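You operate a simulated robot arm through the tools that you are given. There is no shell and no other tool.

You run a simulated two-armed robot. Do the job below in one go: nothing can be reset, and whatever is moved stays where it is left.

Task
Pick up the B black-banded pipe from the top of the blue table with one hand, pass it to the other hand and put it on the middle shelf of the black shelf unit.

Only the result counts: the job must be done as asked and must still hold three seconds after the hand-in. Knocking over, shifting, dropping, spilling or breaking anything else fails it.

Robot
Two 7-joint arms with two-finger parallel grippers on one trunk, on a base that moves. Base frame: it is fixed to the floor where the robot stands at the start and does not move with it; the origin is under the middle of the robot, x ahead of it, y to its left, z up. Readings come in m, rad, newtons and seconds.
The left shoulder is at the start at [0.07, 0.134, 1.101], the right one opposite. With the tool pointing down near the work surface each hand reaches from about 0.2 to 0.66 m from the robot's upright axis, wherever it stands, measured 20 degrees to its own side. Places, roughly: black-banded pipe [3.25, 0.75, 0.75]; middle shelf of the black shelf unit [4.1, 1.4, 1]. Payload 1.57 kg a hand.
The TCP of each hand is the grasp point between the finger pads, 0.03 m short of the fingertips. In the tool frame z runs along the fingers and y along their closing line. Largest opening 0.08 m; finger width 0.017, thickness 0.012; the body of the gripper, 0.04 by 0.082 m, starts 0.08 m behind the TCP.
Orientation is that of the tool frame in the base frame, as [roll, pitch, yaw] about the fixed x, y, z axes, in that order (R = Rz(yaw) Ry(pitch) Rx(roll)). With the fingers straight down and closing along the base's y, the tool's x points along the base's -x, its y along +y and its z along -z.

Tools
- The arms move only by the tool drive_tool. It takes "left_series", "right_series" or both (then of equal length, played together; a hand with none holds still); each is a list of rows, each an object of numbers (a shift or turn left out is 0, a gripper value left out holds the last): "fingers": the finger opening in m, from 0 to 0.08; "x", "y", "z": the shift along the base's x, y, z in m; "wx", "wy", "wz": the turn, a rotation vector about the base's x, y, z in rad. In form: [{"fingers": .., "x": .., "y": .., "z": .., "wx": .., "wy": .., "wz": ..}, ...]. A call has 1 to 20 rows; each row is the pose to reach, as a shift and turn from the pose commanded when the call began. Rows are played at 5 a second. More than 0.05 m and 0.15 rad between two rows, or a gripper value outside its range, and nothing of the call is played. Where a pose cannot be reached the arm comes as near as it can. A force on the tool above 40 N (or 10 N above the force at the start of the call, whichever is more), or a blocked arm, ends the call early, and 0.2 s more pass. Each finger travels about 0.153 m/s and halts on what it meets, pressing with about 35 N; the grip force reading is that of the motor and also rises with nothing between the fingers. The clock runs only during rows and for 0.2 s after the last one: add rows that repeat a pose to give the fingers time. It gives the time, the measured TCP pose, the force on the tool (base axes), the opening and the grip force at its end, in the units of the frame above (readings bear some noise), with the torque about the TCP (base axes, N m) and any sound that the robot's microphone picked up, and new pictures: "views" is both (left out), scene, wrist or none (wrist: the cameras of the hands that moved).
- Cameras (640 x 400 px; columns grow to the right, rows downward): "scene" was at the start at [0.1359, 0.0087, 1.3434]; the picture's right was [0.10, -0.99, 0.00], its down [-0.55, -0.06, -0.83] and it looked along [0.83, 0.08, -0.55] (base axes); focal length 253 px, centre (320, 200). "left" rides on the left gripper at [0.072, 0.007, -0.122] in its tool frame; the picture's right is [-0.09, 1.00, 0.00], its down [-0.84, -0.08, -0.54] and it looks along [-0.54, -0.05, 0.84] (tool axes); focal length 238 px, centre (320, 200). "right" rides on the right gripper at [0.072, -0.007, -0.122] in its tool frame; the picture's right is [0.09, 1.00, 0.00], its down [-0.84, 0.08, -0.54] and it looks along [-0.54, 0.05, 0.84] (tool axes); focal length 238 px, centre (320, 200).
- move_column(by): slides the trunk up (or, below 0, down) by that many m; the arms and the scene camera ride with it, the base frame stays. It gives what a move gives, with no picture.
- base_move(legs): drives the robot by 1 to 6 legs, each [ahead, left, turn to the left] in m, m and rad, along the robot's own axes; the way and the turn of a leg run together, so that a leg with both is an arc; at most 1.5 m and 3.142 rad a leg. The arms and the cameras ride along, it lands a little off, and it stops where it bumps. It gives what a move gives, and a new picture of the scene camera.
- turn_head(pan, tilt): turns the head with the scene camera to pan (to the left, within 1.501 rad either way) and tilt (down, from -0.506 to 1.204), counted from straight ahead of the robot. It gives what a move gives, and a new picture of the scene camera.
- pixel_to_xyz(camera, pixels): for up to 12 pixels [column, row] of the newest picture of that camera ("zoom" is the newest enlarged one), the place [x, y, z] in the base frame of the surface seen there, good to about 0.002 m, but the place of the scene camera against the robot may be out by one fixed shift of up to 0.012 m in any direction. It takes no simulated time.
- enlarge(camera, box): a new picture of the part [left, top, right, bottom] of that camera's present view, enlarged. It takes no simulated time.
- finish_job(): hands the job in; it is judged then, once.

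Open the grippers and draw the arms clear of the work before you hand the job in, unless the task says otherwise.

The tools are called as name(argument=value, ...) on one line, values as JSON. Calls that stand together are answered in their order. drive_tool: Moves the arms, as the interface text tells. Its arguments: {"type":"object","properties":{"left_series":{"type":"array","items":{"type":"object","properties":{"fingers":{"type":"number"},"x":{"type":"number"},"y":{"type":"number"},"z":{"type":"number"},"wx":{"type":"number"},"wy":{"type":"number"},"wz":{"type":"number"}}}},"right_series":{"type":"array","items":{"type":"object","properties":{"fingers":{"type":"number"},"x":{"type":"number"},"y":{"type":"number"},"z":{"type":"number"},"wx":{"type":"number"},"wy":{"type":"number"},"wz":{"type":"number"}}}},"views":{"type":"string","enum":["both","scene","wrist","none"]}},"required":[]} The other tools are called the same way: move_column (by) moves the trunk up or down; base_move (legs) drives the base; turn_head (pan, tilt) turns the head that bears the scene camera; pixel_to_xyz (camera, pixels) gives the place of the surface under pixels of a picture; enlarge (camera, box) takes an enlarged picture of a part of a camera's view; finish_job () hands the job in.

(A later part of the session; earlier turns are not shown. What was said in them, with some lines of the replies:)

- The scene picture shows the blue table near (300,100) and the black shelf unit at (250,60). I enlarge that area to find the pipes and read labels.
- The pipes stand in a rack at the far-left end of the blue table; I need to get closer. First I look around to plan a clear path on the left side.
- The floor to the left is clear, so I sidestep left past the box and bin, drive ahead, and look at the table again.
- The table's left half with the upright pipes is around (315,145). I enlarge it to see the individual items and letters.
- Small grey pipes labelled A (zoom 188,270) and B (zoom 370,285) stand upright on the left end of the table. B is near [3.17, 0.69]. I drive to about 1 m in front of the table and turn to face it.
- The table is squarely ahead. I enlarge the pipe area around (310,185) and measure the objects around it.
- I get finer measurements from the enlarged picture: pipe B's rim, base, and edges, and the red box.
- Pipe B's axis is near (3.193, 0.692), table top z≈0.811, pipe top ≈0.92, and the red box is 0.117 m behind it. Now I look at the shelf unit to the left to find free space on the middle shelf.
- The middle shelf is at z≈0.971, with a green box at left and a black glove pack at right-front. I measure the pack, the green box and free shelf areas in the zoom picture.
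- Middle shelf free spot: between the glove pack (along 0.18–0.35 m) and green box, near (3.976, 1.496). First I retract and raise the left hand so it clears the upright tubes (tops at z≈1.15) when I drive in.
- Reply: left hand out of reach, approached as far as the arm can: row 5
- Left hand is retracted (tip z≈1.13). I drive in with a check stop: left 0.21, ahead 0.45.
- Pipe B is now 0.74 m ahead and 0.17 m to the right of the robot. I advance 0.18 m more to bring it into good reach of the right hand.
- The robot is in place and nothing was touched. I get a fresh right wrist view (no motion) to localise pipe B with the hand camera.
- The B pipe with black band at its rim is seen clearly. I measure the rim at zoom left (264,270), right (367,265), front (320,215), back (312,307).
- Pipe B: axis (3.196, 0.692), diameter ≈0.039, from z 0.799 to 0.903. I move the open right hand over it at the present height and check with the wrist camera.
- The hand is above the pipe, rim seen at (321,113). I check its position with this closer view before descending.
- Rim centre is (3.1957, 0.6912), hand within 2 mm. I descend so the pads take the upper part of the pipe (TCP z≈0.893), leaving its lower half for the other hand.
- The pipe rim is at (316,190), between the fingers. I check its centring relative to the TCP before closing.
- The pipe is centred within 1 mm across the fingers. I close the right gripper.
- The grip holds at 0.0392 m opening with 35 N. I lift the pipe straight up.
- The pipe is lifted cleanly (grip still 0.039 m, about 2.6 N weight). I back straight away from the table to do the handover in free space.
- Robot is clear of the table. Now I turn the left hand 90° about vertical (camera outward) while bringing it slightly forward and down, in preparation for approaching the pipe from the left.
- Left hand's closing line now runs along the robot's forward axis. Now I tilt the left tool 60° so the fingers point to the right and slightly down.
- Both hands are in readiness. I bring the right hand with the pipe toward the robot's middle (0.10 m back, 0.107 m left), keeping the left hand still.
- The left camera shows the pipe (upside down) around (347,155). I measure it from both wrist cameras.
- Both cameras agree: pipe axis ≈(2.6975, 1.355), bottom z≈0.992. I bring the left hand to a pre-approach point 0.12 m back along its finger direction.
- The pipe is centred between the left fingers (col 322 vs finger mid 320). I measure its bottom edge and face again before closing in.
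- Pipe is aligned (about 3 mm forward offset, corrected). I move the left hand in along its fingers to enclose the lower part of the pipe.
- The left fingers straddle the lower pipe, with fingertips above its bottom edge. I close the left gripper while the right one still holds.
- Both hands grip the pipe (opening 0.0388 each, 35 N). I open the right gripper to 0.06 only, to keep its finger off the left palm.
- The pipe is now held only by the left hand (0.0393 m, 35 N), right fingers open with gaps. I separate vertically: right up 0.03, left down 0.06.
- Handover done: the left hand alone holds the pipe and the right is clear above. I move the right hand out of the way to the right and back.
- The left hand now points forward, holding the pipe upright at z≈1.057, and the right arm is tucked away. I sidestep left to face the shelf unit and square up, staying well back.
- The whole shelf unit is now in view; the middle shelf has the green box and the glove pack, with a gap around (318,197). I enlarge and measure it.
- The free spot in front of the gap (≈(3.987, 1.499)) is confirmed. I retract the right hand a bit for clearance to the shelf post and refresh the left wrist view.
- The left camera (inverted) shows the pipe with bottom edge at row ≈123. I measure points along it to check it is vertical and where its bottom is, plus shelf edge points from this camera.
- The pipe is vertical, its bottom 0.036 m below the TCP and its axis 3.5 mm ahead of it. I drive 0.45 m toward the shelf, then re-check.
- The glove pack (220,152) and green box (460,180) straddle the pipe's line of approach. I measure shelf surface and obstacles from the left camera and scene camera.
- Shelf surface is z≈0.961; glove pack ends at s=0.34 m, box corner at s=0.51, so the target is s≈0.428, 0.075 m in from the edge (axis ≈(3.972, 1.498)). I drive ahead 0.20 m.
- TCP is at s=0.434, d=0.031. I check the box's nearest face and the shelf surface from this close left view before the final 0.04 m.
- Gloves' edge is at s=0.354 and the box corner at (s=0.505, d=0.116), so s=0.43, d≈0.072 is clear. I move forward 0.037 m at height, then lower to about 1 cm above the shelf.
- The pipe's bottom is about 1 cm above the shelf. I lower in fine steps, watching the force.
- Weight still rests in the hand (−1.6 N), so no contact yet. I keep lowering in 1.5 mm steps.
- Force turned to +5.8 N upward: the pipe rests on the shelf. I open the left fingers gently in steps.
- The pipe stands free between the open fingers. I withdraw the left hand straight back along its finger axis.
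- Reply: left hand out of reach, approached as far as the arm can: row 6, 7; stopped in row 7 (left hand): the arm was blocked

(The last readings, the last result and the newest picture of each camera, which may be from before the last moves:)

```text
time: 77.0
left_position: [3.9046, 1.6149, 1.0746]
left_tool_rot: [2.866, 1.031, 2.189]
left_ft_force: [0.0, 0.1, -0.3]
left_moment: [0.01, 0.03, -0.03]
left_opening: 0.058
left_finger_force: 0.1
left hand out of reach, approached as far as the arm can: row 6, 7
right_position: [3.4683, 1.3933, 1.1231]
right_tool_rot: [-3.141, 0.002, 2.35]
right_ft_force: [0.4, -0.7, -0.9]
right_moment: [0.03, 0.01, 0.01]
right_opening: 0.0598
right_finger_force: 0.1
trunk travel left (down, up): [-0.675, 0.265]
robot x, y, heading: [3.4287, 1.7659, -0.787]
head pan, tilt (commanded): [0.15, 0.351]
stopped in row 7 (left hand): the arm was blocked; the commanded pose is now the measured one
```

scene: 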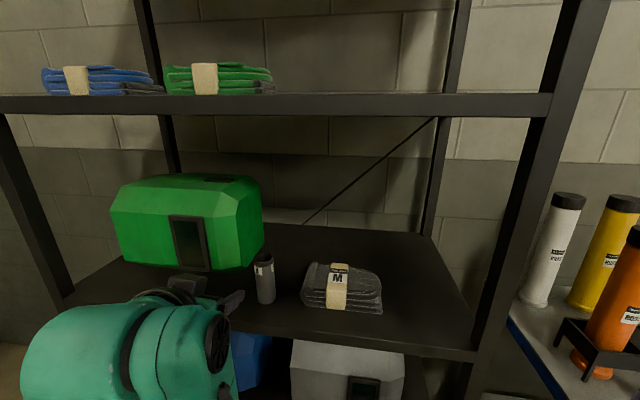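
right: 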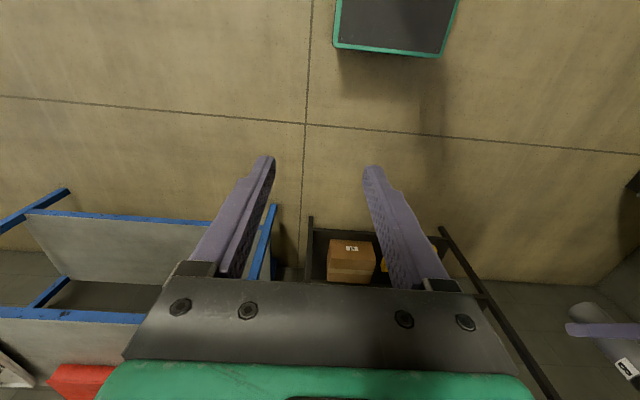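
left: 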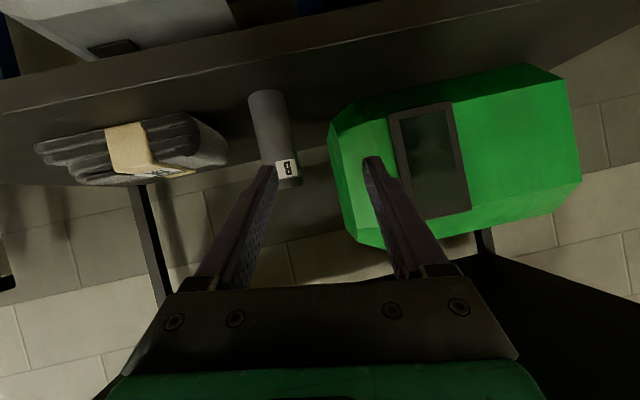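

The hand is clear of the pipe (tips about 0.08 m in front of it), which stands upright at (265,280); the arm reached its folding limit. I back the base away in a straight line.

base_move(legs=[[-0.5, 0, 0]])

enlarge(camera="scene", box=[180, 120, 440, 280])

```text
time: 79.9
left_position: [3.5534, 1.9697, 1.0734]
left_tool_rot: [2.863, 1.03, 2.184]
left_ft_force: [0.4, 0.2, -1.1]
left_moment: [-0.03, 0.0, 0.02]
left_opening: 0.0581
left_finger_force: 0.1
right_position: [3.1176, 1.7466, 1.1222]
right_tool_rot: [-3.141, 0.001, 2.352]
right_ft_force: [0.6, -0.5, 0.1]
right_moment: [0.01, 0.06, 0.04]
right_opening: 0.0601
right_finger_force: 0.1
trunk travel left (down, up): [-0.675, 0.265]
robot x, y, heading: [3.0804, 2.1216, -0.79]
head pan, tilt (commanded): [0.15, 0.351]
```

scene: 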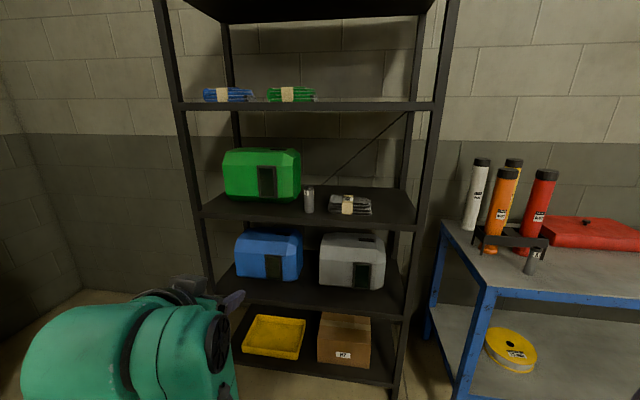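

```text
2.46 times, centred on (310, 200) of scene
```

zoom: 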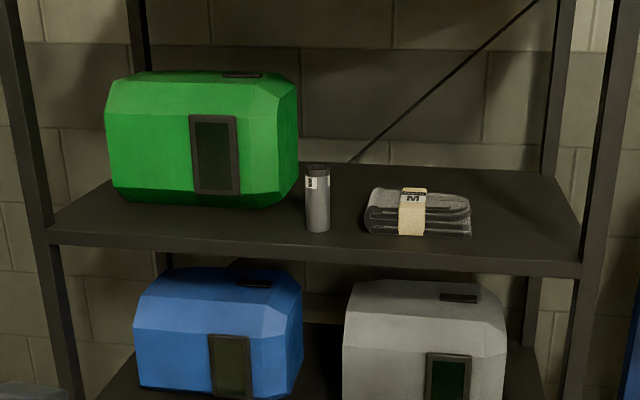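

Pipe B stands upright on the middle shelf between the green box and the gloves, everything else undisturbed. I open both grippers fully and verify the pipe's position before handing in.

drive_tool(left_series=[{"fingers": 0.08}, {"fingers": 0.08}, {"fingers": 0.08}], right_series=[{"fingers": 0.08}, {"fingers": 0.08}, {"fingers": 0.08}], views="scene")

pixel_to_xyz(camera="scene", pixels=[[309, 190], [309, 200], [309, 210], [350, 208], [262, 180]])

```text
time: 80.7
left_position: [3.5517, 1.9684, 1.0753]
left_tool_rot: [2.86, 1.028, 2.183]
left_ft_force: [0.2, -0.4, -0.2]
left_moment: [-0.02, 0.02, -0.01]
left_opening: 0.0803
left_finger_force: 0.0
right_position: [3.1168, 1.7472, 1.1228]
right_tool_rot: [-3.141, 0.001, 2.348]
right_ft_force: [-0.2, -0.5, -0.2]
right_moment: [0.02, -0.03, -0.02]
right_opening: 0.0798
right_finger_force: 0.1
trunk travel left (down, up): [-0.675, 0.265]
robot x, y, heading: [3.0812, 2.1208, -0.792]
head pan, tilt (commanded): [0.15, 0.351]
```

scene: 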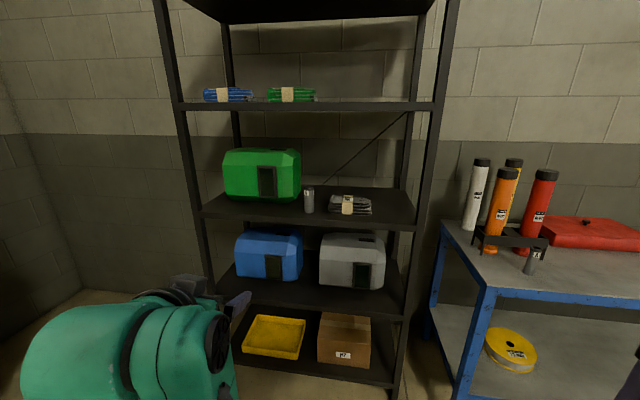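

```text
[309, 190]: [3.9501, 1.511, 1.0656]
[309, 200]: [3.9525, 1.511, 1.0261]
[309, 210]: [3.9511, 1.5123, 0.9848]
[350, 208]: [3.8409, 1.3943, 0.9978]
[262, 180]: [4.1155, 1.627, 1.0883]
```

The pipe stands vertical at about (3.965, 1.498) on the middle shelf (z≈0.96–1.065), both grippers are open, and both arms are clear. I hand the job in.

finish_job()

```text
The job is handed in.
```

Pipe B is standing upright on the middle shelf of the black shelf unit, between the green box and the glove pack, and I have handed the job in. I don't have the judge's result.

- **Pick and pass:** the right hand picked the pipe up from the blue table. It passed the pipe to the left hand in open floor space, and the left hand put it on the shelf.
- **At hand-in:** the last picture showed the pipe vertical at about (3.965, 1.498), roughly 7 cm in from the shelf's front edge. Both grippers were open and both arms were clear of the shelf.
- **Other objects:** nothing else looked knocked over or shifted in the final pictures of the shelf and the left end of the table.
- **One hitch:** as the left hand drew back after letting go, its arm hit its folding limit and the hand turned slightly. It was already clear of the pipe, and I then backed the base away.
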